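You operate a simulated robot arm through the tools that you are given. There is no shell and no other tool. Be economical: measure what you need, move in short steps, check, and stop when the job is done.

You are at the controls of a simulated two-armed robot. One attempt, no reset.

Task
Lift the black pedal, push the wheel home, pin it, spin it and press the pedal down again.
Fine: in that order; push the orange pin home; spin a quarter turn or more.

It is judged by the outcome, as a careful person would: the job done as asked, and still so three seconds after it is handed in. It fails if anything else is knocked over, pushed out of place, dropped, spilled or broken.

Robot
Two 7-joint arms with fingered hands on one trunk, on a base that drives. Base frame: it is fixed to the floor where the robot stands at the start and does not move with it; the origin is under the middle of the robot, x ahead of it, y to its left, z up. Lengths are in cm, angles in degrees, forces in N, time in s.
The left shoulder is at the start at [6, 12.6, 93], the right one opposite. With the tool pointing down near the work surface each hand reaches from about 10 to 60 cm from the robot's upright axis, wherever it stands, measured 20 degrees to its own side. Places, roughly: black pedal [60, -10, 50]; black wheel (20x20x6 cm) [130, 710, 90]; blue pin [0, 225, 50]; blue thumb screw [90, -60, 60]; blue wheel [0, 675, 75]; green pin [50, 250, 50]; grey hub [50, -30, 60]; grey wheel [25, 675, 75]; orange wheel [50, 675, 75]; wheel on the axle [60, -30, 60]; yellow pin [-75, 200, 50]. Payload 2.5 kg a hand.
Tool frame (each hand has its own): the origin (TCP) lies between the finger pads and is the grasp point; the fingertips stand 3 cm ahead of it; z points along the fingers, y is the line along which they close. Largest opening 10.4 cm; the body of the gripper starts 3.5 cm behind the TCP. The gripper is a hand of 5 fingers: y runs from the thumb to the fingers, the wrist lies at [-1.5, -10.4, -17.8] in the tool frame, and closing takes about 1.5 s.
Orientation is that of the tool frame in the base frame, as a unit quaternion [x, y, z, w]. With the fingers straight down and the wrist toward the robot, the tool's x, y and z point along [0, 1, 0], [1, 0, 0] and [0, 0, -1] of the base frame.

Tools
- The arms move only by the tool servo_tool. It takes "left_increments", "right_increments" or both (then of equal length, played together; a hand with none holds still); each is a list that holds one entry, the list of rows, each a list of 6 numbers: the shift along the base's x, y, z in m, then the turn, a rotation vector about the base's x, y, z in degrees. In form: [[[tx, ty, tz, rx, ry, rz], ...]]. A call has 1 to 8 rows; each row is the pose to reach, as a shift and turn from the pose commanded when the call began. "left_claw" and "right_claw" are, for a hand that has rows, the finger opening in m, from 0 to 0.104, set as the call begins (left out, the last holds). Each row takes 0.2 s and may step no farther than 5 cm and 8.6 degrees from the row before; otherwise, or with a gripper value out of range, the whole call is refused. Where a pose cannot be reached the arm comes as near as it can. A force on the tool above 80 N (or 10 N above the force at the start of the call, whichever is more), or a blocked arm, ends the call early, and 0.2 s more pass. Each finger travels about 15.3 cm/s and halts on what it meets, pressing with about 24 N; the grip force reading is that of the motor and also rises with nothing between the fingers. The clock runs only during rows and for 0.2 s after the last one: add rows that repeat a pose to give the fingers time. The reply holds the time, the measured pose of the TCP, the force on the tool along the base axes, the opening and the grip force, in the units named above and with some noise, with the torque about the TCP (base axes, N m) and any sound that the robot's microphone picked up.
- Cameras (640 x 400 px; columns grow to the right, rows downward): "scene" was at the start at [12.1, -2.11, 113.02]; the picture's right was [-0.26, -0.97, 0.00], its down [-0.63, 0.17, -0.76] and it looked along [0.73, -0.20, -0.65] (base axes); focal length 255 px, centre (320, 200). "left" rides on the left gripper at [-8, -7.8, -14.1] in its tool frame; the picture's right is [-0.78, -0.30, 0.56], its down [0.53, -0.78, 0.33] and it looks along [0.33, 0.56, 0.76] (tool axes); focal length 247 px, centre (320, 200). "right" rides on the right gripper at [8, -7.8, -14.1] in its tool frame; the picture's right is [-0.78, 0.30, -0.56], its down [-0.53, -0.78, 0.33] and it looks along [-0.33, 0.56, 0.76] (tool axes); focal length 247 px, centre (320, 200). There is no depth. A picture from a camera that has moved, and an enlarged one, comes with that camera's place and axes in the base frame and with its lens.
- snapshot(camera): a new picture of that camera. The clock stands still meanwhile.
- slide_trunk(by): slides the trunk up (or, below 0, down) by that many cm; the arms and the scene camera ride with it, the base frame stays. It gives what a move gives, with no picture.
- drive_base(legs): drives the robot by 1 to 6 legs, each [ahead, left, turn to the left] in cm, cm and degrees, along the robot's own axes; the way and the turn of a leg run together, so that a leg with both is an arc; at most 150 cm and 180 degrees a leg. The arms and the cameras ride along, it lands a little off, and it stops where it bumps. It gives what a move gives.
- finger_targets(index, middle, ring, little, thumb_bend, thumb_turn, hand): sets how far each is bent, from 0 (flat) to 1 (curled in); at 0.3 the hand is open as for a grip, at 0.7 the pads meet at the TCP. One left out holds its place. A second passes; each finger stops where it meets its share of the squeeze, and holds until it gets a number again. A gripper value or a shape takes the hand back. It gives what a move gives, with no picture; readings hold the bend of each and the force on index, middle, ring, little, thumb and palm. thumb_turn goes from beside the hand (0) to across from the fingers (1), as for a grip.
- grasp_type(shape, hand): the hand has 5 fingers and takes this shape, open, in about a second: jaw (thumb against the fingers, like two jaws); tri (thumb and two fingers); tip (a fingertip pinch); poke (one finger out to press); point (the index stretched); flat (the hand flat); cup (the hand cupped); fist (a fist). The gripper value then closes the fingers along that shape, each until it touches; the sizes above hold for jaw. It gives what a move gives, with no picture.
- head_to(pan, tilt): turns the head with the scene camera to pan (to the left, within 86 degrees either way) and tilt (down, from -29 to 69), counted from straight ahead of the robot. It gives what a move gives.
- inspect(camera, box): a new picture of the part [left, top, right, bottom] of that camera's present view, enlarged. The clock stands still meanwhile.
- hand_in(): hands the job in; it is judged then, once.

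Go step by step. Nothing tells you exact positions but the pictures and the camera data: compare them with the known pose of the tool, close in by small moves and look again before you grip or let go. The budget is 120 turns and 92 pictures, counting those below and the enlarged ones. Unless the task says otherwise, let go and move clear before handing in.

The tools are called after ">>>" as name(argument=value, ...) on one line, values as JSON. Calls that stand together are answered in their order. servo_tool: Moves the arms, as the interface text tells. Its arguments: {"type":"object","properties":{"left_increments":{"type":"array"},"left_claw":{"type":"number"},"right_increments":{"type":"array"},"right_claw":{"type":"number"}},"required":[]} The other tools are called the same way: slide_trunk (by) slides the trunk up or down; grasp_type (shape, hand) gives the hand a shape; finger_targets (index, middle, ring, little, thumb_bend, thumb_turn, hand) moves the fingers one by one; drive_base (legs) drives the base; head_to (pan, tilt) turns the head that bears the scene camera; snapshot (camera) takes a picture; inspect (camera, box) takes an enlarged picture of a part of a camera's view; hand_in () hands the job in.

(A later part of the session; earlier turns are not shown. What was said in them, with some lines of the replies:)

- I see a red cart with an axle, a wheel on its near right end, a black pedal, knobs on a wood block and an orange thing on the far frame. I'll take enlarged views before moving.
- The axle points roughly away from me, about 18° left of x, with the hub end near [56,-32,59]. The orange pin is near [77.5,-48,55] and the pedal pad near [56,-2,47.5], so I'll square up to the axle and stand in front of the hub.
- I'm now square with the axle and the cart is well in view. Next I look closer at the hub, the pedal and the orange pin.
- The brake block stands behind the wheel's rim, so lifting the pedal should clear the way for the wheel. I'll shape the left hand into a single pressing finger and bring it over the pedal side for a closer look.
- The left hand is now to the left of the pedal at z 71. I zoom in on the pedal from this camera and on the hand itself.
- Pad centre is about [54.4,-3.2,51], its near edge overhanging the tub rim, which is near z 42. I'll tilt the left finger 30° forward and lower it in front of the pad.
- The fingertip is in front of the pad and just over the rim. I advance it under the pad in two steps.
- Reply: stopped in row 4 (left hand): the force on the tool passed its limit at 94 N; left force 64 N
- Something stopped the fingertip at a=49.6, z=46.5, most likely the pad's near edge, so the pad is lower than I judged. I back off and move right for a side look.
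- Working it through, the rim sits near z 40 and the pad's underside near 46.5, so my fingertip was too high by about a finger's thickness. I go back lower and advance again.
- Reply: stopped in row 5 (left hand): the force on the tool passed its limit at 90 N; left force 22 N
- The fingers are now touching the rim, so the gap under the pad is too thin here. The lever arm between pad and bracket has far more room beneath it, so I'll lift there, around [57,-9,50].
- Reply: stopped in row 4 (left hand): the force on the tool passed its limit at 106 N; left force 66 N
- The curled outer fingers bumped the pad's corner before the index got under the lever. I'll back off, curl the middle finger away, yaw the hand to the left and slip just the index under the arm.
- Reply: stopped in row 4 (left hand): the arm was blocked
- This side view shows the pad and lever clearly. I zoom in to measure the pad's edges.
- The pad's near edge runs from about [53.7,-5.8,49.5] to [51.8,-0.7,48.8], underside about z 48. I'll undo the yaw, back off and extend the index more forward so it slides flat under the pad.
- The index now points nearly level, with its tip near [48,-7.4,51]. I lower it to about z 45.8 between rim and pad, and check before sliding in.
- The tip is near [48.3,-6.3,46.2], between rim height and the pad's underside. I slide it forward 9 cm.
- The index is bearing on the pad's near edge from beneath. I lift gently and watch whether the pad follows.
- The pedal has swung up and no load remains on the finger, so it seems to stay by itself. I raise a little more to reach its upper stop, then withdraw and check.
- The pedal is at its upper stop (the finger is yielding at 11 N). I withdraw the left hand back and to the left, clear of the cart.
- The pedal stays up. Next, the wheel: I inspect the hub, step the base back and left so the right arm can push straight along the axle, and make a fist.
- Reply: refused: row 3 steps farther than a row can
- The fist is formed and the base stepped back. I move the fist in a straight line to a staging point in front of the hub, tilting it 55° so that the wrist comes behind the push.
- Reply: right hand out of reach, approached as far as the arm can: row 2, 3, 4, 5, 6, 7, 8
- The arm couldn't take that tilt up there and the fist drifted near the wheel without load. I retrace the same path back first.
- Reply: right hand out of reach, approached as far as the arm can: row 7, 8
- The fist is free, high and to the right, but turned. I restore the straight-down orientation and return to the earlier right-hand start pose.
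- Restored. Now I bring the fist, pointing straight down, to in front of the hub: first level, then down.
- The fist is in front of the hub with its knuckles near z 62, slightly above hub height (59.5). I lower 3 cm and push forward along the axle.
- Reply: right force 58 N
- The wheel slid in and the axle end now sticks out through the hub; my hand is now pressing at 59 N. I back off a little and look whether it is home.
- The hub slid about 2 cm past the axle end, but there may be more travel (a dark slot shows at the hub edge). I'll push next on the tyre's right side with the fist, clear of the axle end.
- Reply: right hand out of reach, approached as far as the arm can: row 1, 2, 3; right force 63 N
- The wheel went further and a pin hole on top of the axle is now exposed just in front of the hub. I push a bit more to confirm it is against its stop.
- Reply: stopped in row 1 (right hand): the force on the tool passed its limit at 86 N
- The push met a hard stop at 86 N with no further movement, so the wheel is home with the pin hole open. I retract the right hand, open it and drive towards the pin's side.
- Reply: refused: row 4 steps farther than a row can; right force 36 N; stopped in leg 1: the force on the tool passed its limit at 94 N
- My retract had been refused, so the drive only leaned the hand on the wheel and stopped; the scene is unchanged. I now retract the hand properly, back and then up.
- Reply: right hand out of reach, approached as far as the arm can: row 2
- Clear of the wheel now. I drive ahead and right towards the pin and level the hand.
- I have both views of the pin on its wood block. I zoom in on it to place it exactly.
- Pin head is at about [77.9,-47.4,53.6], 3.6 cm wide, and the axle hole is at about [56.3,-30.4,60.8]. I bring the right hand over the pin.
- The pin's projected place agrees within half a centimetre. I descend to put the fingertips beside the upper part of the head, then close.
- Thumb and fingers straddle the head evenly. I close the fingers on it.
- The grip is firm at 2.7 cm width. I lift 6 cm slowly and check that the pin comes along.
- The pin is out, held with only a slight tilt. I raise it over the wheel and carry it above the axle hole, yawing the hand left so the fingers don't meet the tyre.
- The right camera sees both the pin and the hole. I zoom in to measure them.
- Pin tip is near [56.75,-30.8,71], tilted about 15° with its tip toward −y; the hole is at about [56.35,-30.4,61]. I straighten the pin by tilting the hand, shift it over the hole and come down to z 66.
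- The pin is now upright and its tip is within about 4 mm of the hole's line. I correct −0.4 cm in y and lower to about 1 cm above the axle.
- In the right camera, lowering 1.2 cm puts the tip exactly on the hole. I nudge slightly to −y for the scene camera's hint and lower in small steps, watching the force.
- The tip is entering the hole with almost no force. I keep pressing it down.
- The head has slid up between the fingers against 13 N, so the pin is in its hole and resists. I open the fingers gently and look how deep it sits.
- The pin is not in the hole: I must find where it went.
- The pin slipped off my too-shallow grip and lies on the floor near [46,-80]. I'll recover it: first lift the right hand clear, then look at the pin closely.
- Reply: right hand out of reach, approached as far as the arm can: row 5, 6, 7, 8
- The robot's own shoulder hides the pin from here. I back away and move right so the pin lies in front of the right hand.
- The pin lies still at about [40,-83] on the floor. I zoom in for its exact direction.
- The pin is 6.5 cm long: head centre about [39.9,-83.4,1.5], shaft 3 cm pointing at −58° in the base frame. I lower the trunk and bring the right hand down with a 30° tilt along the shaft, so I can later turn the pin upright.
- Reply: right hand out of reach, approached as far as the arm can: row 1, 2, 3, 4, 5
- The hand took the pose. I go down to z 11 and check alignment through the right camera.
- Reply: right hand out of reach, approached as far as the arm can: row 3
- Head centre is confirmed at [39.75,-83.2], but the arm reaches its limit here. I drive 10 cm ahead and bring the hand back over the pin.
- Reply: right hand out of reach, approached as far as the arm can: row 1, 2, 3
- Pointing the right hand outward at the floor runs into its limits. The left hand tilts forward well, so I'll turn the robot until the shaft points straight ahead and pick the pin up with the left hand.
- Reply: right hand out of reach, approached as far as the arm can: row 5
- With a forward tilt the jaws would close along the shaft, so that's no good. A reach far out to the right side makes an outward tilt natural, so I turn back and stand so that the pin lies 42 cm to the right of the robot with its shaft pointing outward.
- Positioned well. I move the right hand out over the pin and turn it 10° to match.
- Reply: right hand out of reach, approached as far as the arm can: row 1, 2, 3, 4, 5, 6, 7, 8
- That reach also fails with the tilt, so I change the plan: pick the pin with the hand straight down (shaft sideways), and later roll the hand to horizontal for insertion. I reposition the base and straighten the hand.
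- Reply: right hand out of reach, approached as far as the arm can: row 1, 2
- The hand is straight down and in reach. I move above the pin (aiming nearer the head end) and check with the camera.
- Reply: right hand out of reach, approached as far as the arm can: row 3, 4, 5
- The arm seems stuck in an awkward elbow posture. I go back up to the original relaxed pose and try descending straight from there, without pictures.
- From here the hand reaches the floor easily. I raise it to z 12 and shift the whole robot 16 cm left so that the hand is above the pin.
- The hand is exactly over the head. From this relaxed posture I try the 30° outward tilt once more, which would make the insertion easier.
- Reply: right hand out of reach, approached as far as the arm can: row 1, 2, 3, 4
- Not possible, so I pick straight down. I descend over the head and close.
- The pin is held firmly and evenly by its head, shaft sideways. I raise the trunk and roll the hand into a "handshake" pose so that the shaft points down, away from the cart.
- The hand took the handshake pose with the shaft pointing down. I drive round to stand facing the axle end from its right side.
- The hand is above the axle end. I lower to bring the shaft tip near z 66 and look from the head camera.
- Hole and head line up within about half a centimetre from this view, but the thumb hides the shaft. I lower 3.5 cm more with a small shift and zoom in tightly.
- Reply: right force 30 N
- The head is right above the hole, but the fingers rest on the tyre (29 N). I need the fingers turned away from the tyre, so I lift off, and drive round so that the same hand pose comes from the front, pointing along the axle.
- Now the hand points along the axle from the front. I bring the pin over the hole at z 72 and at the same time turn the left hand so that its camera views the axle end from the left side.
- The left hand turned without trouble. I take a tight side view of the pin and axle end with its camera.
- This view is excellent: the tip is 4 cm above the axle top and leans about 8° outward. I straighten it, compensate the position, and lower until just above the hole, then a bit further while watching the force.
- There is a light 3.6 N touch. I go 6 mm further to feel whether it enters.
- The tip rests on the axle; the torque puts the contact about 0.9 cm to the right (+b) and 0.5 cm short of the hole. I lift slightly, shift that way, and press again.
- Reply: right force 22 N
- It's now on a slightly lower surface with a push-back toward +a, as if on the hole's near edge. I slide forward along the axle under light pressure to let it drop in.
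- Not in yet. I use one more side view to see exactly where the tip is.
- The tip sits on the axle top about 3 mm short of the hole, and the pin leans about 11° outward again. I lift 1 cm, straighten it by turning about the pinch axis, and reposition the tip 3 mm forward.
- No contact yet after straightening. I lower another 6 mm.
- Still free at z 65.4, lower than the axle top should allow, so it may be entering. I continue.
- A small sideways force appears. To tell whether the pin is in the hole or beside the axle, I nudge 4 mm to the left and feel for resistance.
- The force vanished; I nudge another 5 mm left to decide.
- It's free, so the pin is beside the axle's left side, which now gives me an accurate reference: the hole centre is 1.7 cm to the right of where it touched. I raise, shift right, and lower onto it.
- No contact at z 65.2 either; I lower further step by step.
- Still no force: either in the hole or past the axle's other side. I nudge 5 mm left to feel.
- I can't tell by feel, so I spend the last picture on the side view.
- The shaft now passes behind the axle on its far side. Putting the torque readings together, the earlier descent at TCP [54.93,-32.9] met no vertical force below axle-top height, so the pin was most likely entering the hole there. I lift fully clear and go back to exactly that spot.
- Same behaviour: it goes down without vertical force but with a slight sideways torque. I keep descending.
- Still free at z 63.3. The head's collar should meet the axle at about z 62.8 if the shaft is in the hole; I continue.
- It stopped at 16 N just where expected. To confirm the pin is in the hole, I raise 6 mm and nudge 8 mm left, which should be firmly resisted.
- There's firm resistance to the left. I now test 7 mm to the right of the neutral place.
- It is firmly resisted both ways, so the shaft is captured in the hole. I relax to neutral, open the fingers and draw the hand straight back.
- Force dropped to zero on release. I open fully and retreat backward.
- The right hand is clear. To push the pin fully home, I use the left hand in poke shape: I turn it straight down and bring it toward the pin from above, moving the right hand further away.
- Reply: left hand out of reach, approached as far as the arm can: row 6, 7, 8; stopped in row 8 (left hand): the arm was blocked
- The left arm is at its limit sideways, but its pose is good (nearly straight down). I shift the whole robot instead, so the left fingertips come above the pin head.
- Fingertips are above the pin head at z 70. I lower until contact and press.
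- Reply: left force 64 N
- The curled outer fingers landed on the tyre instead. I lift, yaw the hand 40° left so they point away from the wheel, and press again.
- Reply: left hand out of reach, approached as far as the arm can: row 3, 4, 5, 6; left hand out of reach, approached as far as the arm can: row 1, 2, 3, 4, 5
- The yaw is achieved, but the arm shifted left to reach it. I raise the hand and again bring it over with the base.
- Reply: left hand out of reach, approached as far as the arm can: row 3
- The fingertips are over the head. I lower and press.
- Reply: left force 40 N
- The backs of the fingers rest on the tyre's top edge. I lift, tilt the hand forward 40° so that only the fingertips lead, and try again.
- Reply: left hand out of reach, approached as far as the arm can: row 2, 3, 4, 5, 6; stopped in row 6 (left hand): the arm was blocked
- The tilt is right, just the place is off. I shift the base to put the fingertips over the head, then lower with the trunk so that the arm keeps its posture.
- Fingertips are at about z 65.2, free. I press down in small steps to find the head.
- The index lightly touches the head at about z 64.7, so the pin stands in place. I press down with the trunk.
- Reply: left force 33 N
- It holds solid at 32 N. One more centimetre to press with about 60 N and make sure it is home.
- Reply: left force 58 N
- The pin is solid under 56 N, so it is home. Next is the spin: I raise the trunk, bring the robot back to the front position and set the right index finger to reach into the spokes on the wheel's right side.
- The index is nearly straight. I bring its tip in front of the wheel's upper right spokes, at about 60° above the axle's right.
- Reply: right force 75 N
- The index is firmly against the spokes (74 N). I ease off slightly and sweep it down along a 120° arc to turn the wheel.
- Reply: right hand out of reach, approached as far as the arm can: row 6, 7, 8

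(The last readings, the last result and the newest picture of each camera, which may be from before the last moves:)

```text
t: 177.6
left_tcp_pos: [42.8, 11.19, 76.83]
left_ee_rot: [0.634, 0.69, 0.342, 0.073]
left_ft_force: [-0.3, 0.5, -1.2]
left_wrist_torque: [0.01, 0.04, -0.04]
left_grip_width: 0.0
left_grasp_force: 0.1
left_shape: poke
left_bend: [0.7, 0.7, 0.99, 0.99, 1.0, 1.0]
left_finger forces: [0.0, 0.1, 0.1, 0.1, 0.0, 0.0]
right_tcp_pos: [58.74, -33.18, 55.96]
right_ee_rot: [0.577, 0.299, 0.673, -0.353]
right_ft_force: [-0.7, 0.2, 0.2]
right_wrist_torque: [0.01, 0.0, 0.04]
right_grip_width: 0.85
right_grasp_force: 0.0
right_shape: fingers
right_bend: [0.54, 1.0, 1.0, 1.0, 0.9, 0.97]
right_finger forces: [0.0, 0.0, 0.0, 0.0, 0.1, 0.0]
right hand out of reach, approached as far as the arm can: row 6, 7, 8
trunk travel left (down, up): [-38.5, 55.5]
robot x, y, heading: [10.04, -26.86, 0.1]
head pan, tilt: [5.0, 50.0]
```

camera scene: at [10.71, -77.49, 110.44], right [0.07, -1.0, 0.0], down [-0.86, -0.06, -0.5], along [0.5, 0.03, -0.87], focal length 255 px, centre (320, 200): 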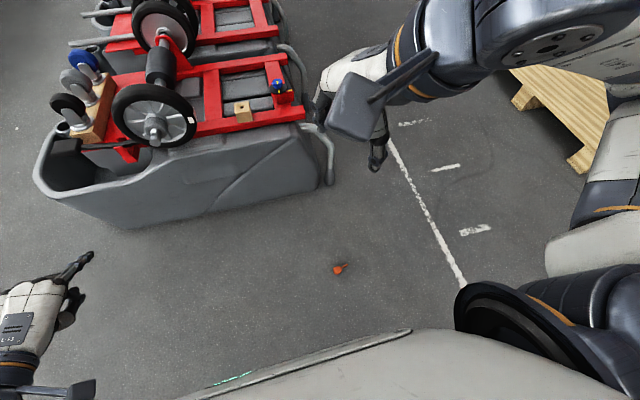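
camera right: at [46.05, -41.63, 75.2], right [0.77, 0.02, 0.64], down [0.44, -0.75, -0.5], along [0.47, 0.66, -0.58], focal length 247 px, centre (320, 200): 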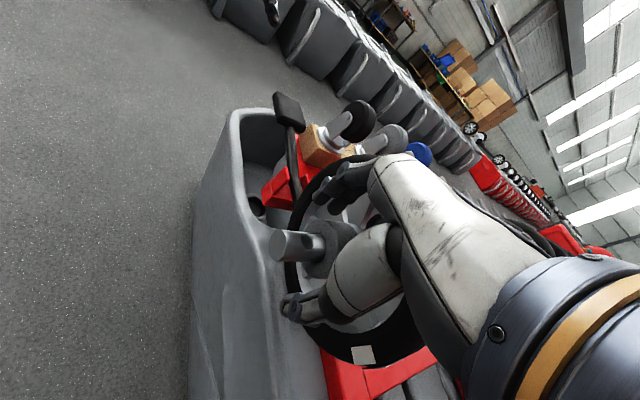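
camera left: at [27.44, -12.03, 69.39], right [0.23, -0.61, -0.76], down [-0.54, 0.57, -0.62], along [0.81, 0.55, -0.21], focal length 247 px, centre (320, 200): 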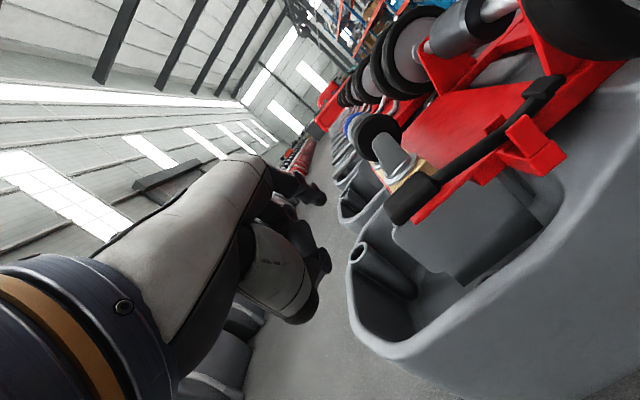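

The sweep went through about 90° before the arm's lower limit. To make sure of more than a quarter turn, I lower the trunk 4 cm and do a second, fuller stroke.

>>> slide_trunk(by=-4)

>>> servo_tool(right_increments=[[[-0.028, -0.01, 0, 0, 0, 0], [-0.028, -0.01, 0.045, 0, 0, 0], [-0.028, -0.01, 0.09, 0, 0, 0], [-0.022, -0.009, 0.122, 0, 0, 0], [-0.022, -0.009, 0.122, 0, 0, 0]]])

>>> servo_tool(right_increments=[[[0.01, 0.0035, 0, 0, 0, 0], [0.02, 0.007, 0, 0, 0, 0], [0.032, 0.011, 0, 0, 0, 0]]])

>>> servo_tool(right_increments=[[[0.0005, -0.0129, -0.0096, 0, 0, 0], [0.0037, -0.022, -0.022, 0, 0, 0], [0.0056, -0.0277, -0.0365, 0, 0, 0], [0.0063, -0.0296, -0.052, 0, 0, 0]]])

>>> servo_tool(right_increments=[[[-0.0007, 0.0019, -0.0155, 0, 0, 0], [-0.0026, 0.0076, -0.03, 0, 0, 0], [-0.0058, 0.0167, -0.0424, 0, 0, 0], [-0.0098, 0.0284, -0.052, 0, 0, 0]]])

```text
t: 178.4
left_tcp_pos: [42.66, 11.2, 72.86]
left_ee_rot: [0.633, 0.69, 0.343, 0.074]
left_ft_force: [-0.1, 0.1, 0.1]
left_wrist_torque: [0.01, -0.02, 0.0]
left_grip_width: 0.0
left_grasp_force: 0.0
left_shape: poke
left_bend: [0.7, 0.7, 0.99, 0.99, 1.0, 1.0]
left_finger forces: [0.0, 0.0, 0.0, 0.0, 0.0, 0.0]
right_tcp_pos: [58.48, -32.67, 52.77]
right_ee_rot: [0.567, 0.303, 0.679, -0.355]
right_ft_force: [-7.6, 15.6, 32.2]
right_wrist_torque: [-0.09, -1.14, 0.58]
right_grip_width: 0.75
right_grasp_force: 18.2
right_shape: fingers
right_bend: [0.55, 1.0, 1.0, 1.0, 0.9, 0.95]
right_finger forces: [36.5, 0.0, 0.1, 0.0, 0.1, 0.0]
trunk travel left (down, up): [-34.5, 59.5]
robot x, y, heading: [10.03, -26.49, -0.0]
head pan, tilt: [5.0, 50.0]
```

```text
t: 179.6
left_tcp_pos: [42.9, 10.96, 72.82]
left_ee_rot: [0.634, 0.69, 0.343, 0.073]
left_ft_force: [0.0, -0.6, -0.4]
left_wrist_torque: [-0.02, -0.02, -0.01]
left_grip_width: 0.0
left_grasp_force: 0.1
left_shape: poke
left_bend: [0.7, 0.7, 0.99, 0.99, 1.0, 1.0]
left_finger forces: [0.1, 0.0, 0.0, 0.1, 0.0, 0.0]
right_tcp_pos: [56.45, -34.21, 63.82]
right_ee_rot: [0.579, 0.3, 0.673, -0.35]
right_ft_force: [-0.1, -0.1, 0.1]
right_wrist_torque: [0.02, 0.0, 0.03]
right_grip_width: 0.92
right_grasp_force: 0.1
right_shape: fingers
right_bend: [0.53, 1.0, 1.0, 1.0, 0.9, 0.97]
right_finger forces: [0.1, 0.0, 0.0, 0.1, 0.0, 0.0]
right hand out of reach, approached as far as the arm can: row 1
trunk travel left (down, up): [-34.5, 59.5]
robot x, y, heading: [9.72, -26.41, 0.1]
head pan, tilt: [5.0, 50.0]
```

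```text
t: 180.4
left_tcp_pos: [42.72, 10.91, 72.86]
left_ee_rot: [0.634, 0.689, 0.343, 0.073]
left_ft_force: [0.6, 0.6, -1.0]
left_wrist_torque: [-0.02, 0.02, 0.0]
left_grip_width: 0.0
left_grasp_force: 0.1
left_shape: poke
left_bend: [0.7, 0.7, 0.99, 0.99, 1.0, 1.0]
left_finger forces: [0.0, 0.1, 0.0, 0.0, 0.1, 0.0]
right_tcp_pos: [59.28, -33.03, 63.67]
right_ee_rot: [0.581, 0.301, 0.669, -0.354]
right_ft_force: [-39.6, -13.4, 0.5]
right_wrist_torque: [0.16, -0.42, -0.55]
right_grip_width: 0.56
right_grasp_force: 37.3
right_shape: fingers
right_bend: [0.61, 1.0, 1.0, 1.0, 0.93, 0.96]
right_finger forces: [74.4, 0.0, 0.0, 0.0, 0.0, 0.1]
trunk travel left (down, up): [-34.5, 59.5]
robot x, y, heading: [10.3, -26.9, -0.3]
head pan, tilt: [5.0, 50.0]
```

```text
t: 181.4
left_tcp_pos: [42.92, 11.06, 72.62]
left_ee_rot: [0.633, 0.69, 0.342, 0.073]
left_ft_force: [1.1, -0.1, 0.5]
left_wrist_torque: [0.02, -0.03, 0.01]
left_grip_width: 0.0
left_grasp_force: 0.1
left_shape: poke
left_bend: [0.7, 0.7, 0.99, 0.99, 1.0, 1.0]
left_finger forces: [0.0, 0.1, 0.0, 0.0, 0.1, 0.1]
right_tcp_pos: [59.88, -35.69, 58.87]
right_ee_rot: [0.576, 0.304, 0.671, -0.353]
right_ft_force: [-25.4, 13.0, 0.5]
right_wrist_torque: [-0.11, -0.26, 0.47]
right_grip_width: 0.49
right_grasp_force: 26.2
right_shape: fingers
right_bend: [0.62, 1.0, 1.0, 1.0, 0.93, 0.96]
right_finger forces: [52.0, 0.0, 0.0, 0.1, 0.1, 0.0]
trunk travel left (down, up): [-34.5, 59.5]
robot x, y, heading: [9.63, -26.58, 0.1]
head pan, tilt: [5.0, 50.0]
```

```text
t: 182.4
left_tcp_pos: [42.77, 11.11, 72.82]
left_ee_rot: [0.634, 0.689, 0.342, 0.074]
left_ft_force: [0.3, -0.1, 0.6]
left_wrist_torque: [-0.02, 0.01, 0.02]
left_grip_width: 0.01
left_grasp_force: 0.1
left_shape: poke
left_bend: [0.7, 0.7, 0.99, 0.99, 1.0, 1.0]
left_finger forces: [0.0, 0.1, 0.0, 0.0, 0.1, 0.0]
right_tcp_pos: [59.09, -33.23, 53.81]
right_ee_rot: [0.578, 0.299, 0.674, -0.351]
right_ft_force: [-26.7, -2.1, 9.0]
right_wrist_torque: [0.09, -0.48, 0.06]
right_grip_width: 0.5
right_grasp_force: 24.0
right_shape: fingers
right_bend: [0.61, 1.0, 1.0, 1.0, 0.93, 0.96]
right_finger forces: [47.8, 0.0, 0.0, 0.0, 0.1, 0.0]
trunk travel left (down, up): [-34.5, 59.5]
robot x, y, heading: [9.78, -26.61, -0.0]
head pan, tilt: [5.0, 50.0]
```

Contact held all along the arc with almost no tangential resistance, so the wheel turned with the finger by well over a quarter turn. Now I withdraw the right hand and bring the left hand above the raised pedal pad (about [54.5,-2.2,54.7]).

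>>> servo_tool(right_increments=[[[-0.03, -0.01, 0, 0, 0, 0], [-0.07, -0.024, 0, 0, 0, 0], [-0.085, -0.055, 0.02, 0, 0, 0], [-0.095, -0.085, 0.05, 0, 0, 0], [-0.105, -0.115, 0.08, 0, 0, 0], [-0.11, -0.13, 0.1, 0, 0, 0]]], left_increments=[[[0.02, -0.03, 0, 0, 0, 0], [0.045, -0.065, 0, 0, 0, 0], [0.07, -0.1, 0, 0, 0, 0], [0.099, -0.13, -0.01, 0, 0, 0], [0.099, -0.152, -0.045, 0, 0, 0], [0.099, -0.152, -0.09, 0, 0, 0]]])

```text
t: 182.9
left_tcp_pos: [46.18, 10.58, 75.88]
left_ee_rot: [0.656, 0.631, 0.414, -0.004]
left_ft_force: [-0.1, 0.8, -0.4]
left_wrist_torque: [0.0, 0.01, 0.0]
left_grip_width: 0.0
left_grasp_force: 0.1
left_shape: poke
left_bend: [0.7, 0.7, 0.99, 0.99, 1.0, 1.0]
left_finger forces: [0.1, 0.0, 0.0, 0.1, 0.0, 0.0]
right_tcp_pos: [54.94, -34.77, 53.61]
right_ee_rot: [0.58, 0.3, 0.671, -0.351]
right_ft_force: [-0.9, 0.4, -0.4]
right_wrist_torque: [0.05, -0.02, -0.03]
right_grip_width: 0.93
right_grasp_force: 0.0
right_shape: fingers
right_bend: [0.53, 1.0, 1.0, 1.0, 0.91, 0.97]
right_finger forces: [0.0, 0.0, 0.0, 0.0, 0.0, 0.0]
trunk travel left (down, up): [-34.5, 59.5]
robot x, y, heading: [9.7, -26.53, -0.1]
head pan, tilt: [5.0, 50.0]
stopped in row 2 (left hand): the arm was blocked; the commanded pose is now the measured one
```

The left arm got into a cramped posture again. I finish withdrawing the right hand and unwind the left hand to a steeper, more relaxed pose.

>>> servo_tool(right_increments=[[[-0.035, -0.012, 0, 0, 0, 0], [-0.05, -0.045, 0.02, 0, 0, 0], [-0.06, -0.08, 0.045, 0, 0, 0], [-0.07, -0.11, 0.075, 0, 0, 0], [-0.075, -0.13, 0.1, 0, 0, 0]]], left_increments=[[[-0.01, 0, 0, -5.1, 5.2, 0], [-0.02, 0, -0.01, -10.2, 10.4, 0], [-0.03, 0, -0.02, -15.2, 15.5, 0], [-0.035, 0, -0.03, -20.3, 20.7, 0], [-0.035, 0, -0.03, -20.3, 20.7, 0]]])

```text
t: 184.1
left_tcp_pos: [42.68, 10.51, 72.94]
left_ee_rot: [0.709, 0.684, 0.171, -0.002]
left_ft_force: [0.5, -0.3, -0.4]
left_wrist_torque: [0.03, 0.01, 0.02]
left_grip_width: 0.0
left_grasp_force: 0.1
left_shape: poke
left_bend: [0.7, 0.7, 0.99, 0.99, 1.0, 1.0]
left_finger forces: [0.0, 0.0, 0.0, 0.0, 0.0, 0.1]
right_tcp_pos: [47.17, -47.99, 63.89]
right_ee_rot: [0.58, 0.3, 0.671, -0.351]
right_ft_force: [0.2, 0.2, 0.5]
right_wrist_torque: [-0.02, -0.01, -0.04]
right_grip_width: 0.95
right_grasp_force: 0.0
right_shape: fingers
right_bend: [0.53, 1.0, 1.0, 1.0, 0.91, 0.97]
right_finger forces: [0.2, 0.0, 0.0, 0.1, 0.1, 0.1]
trunk travel left (down, up): [-34.5, 59.5]
robot x, y, heading: [10.04, -26.26, -0.2]
head pan, tilt: [5.0, 50.0]
```

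Relaxed again. I shift the base so that the left fingertips come above the pad, then lower with the trunk to just above it.

>>> drive_base(legs=[[0, -14.2, 0], [11.1, 0, 0]])

>>> slide_trunk(by=-13)

```text
t: 186.3
left_tcp_pos: [53.66, -3.45, 72.9]
left_ee_rot: [0.708, 0.685, 0.173, -0.001]
left_ft_force: [-0.6, 0.6, 0.1]
left_wrist_torque: [0.04, -0.01, 0.01]
left_grip_width: 0.0
left_grasp_force: 0.0
left_shape: poke
left_bend: [0.7, 0.7, 0.99, 0.99, 1.0, 1.0]
left_finger forces: [0.0, 0.1, 0.0, 0.0, 0.0, 0.0]
right_tcp_pos: [58.35, -61.79, 63.8]
right_ee_rot: [0.58, 0.301, 0.67, -0.351]
right_ft_force: [-0.6, 0.0, 0.3]
right_wrist_torque: [0.01, 0.0, -0.01]
right_grip_width: 0.99
right_grasp_force: 0.0
right_shape: fingers
right_bend: [0.53, 1.0, 1.0, 1.0, 0.91, 0.97]
right_finger forces: [0.1, 0.0, 0.0, 0.0, 0.0, 0.0]
trunk travel left (down, up): [-34.5, 59.5]
robot x, y, heading: [21.32, -40.52, -0.0]
head pan, tilt: [5.0, 50.0]
```

```text
t: 187.8
left_tcp_pos: [53.67, -3.49, 59.89]
left_ee_rot: [0.708, 0.685, 0.172, -0.002]
left_ft_force: [0.3, -0.3, 0.0]
left_wrist_torque: [-0.04, 0.0, 0.0]
left_grip_width: 0.01
left_grasp_force: 0.3
left_shape: poke
left_bend: [0.7, 0.7, 0.99, 0.99, 1.0, 1.0]
left_finger forces: [0.0, 0.0, 0.0, 0.1, 0.0, 0.0]
right_tcp_pos: [58.44, -61.82, 50.71]
right_ee_rot: [0.58, 0.3, 0.671, -0.352]
right_ft_force: [0.3, 0.2, 0.3]
right_wrist_torque: [0.03, -0.03, -0.02]
right_grip_width: 1.02
right_grasp_force: 0.2
right_shape: fingers
right_bend: [0.53, 1.0, 1.0, 1.0, 0.91, 0.97]
right_finger forces: [0.1, 0.1, 0.0, 0.0, 0.0, 0.1]
trunk travel left (down, up): [-21.5, 72.5]
robot x, y, heading: [20.96, -40.16, 0.4]
head pan, tilt: [5.0, 50.0]
```

Fingertips at about z 57, above the pad. I press down with the trunk in steps.

>>> slide_trunk(by=-4)

>>> slide_trunk(by=-3)

```text
t: 188.7
left_tcp_pos: [53.56, -3.33, 55.87]
left_ee_rot: [0.708, 0.685, 0.172, -0.001]
left_ft_force: [-0.5, -0.8, 0.8]
left_wrist_torque: [0.01, 0.01, 0.01]
left_grip_width: 0.0
left_grasp_force: 0.1
left_shape: poke
left_bend: [0.7, 0.7, 0.99, 0.99, 1.0, 1.0]
left_finger forces: [0.0, 0.1, 0.1, 0.0, 0.0, 0.0]
right_tcp_pos: [58.31, -61.74, 46.74]
right_ee_rot: [0.58, 0.3, 0.67, -0.352]
right_ft_force: [0.9, -0.3, 0.7]
right_wrist_torque: [-0.03, 0.01, 0.0]
right_grip_width: 0.97
right_grasp_force: 0.0
right_shape: fingers
right_bend: [0.53, 1.0, 1.0, 1.0, 0.91, 0.97]
right_finger forces: [0.1, 0.1, 0.0, 0.0, 0.0, 0.1]
trunk travel left (down, up): [-17.5, 76.5]
robot x, y, heading: [21.04, -40.52, 0.0]
head pan, tilt: [5.0, 50.0]
```

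```text
t: 189.4
left_tcp_pos: [53.84, -3.45, 53.74]
left_ee_rot: [0.705, 0.684, 0.186, 0.001]
left_ft_force: [3.9, 1.2, 43.6]
left_wrist_torque: [-0.14, -0.3, 0.02]
left_grip_width: 0.01
left_grasp_force: 0.1
left_shape: poke
left_bend: [0.7, 0.7, 0.99, 0.99, 1.0, 1.0]
left_finger forces: [39.6, 0.0, 0.0, 0.1, 0.0, 0.0]
right_tcp_pos: [58.31, -61.82, 43.72]
right_ee_rot: [0.578, 0.3, 0.672, -0.352]
right_ft_force: [0.1, -0.7, 0.4]
right_wrist_torque: [0.0, -0.01, -0.01]
right_grip_width: 0.97
right_grasp_force: 0.1
right_shape: fingers
right_bend: [0.53, 1.0, 1.0, 1.0, 0.91, 0.97]
right_finger forces: [0.0, 0.1, 0.0, 0.0, 0.0, 0.1]
trunk travel left (down, up): [-14.5, 79.5]
robot x, y, heading: [21.3, -40.65, 0.3]
head pan, tilt: [5.0, 50.0]
```

Contact at 44 N with the fingertips near z 51. I press a little more to be sure the pedal is fully down.

>>> slide_trunk(by=-1.5)

```text
t: 189.9
left_tcp_pos: [54.3, -3.41, 53.56]
left_ee_rot: [0.703, 0.68, 0.207, 0.009]
left_ft_force: [-0.1, 0.4, 19.2]
left_wrist_torque: [0.01, 0.02, 0.01]
left_grip_width: 0.0
left_grasp_force: 0.1
left_shape: poke
left_bend: [0.7, 0.7, 0.99, 0.99, 1.0, 1.0]
left_finger forces: [17.4, 0.0, 0.0, 0.0, 0.0, 0.0]
right_tcp_pos: [58.43, -61.8, 42.7]
right_ee_rot: [0.58, 0.3, 0.671, -0.352]
right_ft_force: [0.2, 0.1, -0.2]
right_wrist_torque: [0.01, 0.01, 0.03]
right_grip_width: 0.97
right_grasp_force: 0.1
right_shape: fingers
right_bend: [0.53, 1.0, 1.0, 1.0, 0.91, 0.97]
right_finger forces: [0.0, 0.0, 0.1, 0.0, 0.0, 0.0]
trunk travel left (down, up): [-13.4, 80.6]
robot x, y, heading: [20.98, -40.47, -0.1]
head pan, tilt: [5.0, 50.0]
stopped: the force on the tool passed its limit at 85 N (the readings are from after the stop); the commanded pose is now the measured one
```

It's at a hard stop (85 N with no more travel) at its original height, so the pedal is down. I lift off and back the robot clear.

>>> slide_trunk(by=14)

>>> drive_base(legs=[[-20, 0, 0]])

```text
t: 191.6
left_tcp_pos: [54.27, -3.42, 67.28]
left_ee_rot: [0.704, 0.681, 0.2, 0.008]
left_ft_force: [0.6, -0.8, 0.6]
left_wrist_torque: [-0.02, -0.02, 0.04]
left_grip_width: 0.01
left_grasp_force: 0.1
left_shape: poke
left_bend: [0.7, 0.7, 0.99, 0.99, 1.0, 1.0]
left_finger forces: [0.1, 0.0, 0.1, 0.0, 0.1, 0.0]
right_tcp_pos: [58.38, -61.74, 56.67]
right_ee_rot: [0.579, 0.301, 0.671, -0.352]
right_ft_force: [1.1, -0.4, -0.2]
right_wrist_torque: [0.04, -0.01, 0.02]
right_grip_width: 0.97
right_grasp_force: 0.1
right_shape: fingers
right_bend: [0.53, 1.0, 1.0, 1.0, 0.91, 0.97]
right_finger forces: [0.1, 0.1, 0.0, 0.0, 0.0, 0.0]
trunk travel left (down, up): [-27.4, 66.6]
robot x, y, heading: [21.17, -40.69, -0.0]
head pan, tilt: [5.0, 50.0]
```

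```text
t: 193.2
left_tcp_pos: [34.14, -3.44, 67.26]
left_ee_rot: [0.704, 0.681, 0.201, 0.008]
left_ft_force: [-0.1, -0.2, -1.1]
left_wrist_torque: [0.01, 0.02, 0.01]
left_grip_width: 0.02
left_grasp_force: 0.1
left_shape: poke
left_bend: [0.7, 0.7, 0.99, 0.99, 1.0, 1.0]
left_finger forces: [0.0, 0.0, 0.0, 0.0, 0.0, 0.0]
right_tcp_pos: [38.17, -61.94, 56.7]
right_ee_rot: [0.58, 0.3, 0.671, -0.351]
right_ft_force: [0.6, 0.1, 0.3]
right_wrist_torque: [-0.02, -0.01, 0.02]
right_grip_width: 0.95
right_grasp_force: 0.0
right_shape: fingers
right_bend: [0.53, 1.0, 1.0, 1.0, 0.91, 0.97]
right_finger forces: [0.1, 0.1, 0.0, 0.0, 0.0, 0.1]
trunk travel left (down, up): [-27.4, 66.6]
robot x, y, heading: [1.02, -40.78, 0.1]
head pan, tilt: [5.0, 50.0]
```

Both hands are clear of the cart and every step has been carried out in order, so I hand the job in.

>>> hand_in()

```text
The job is handed in.
```

I did all five steps in order and handed the job in. My pictures ran out during the pin insertion, so everything after that was judged by force readings only.

- **Pedal lifted:** confirmed in pictures; it stayed up on its own.
- **Wheel pushed home:** confirmed; it met a hard stop at 86 N and the pin hole came into view.
- **Orange pin:** I dropped it on the floor on the first try and had to pick it up again. On the second try it resisted sideways pushes both ways, and the head did not move under about 56 N. I take it to be home but could not see it.
- **Wheel spun:** I swept a finger along the spokes twice, through about 90° and then about 120°. The wheel met almost no resistance, so I judge it turned more than a quarter turn, though I did not see it turn.
- **Pedal pressed down:** it stopped hard at 85 N, at about its original height. This too was by feel.

While working I pressed on the wheel and tyre several times, and I saw nothing else on the cart move.
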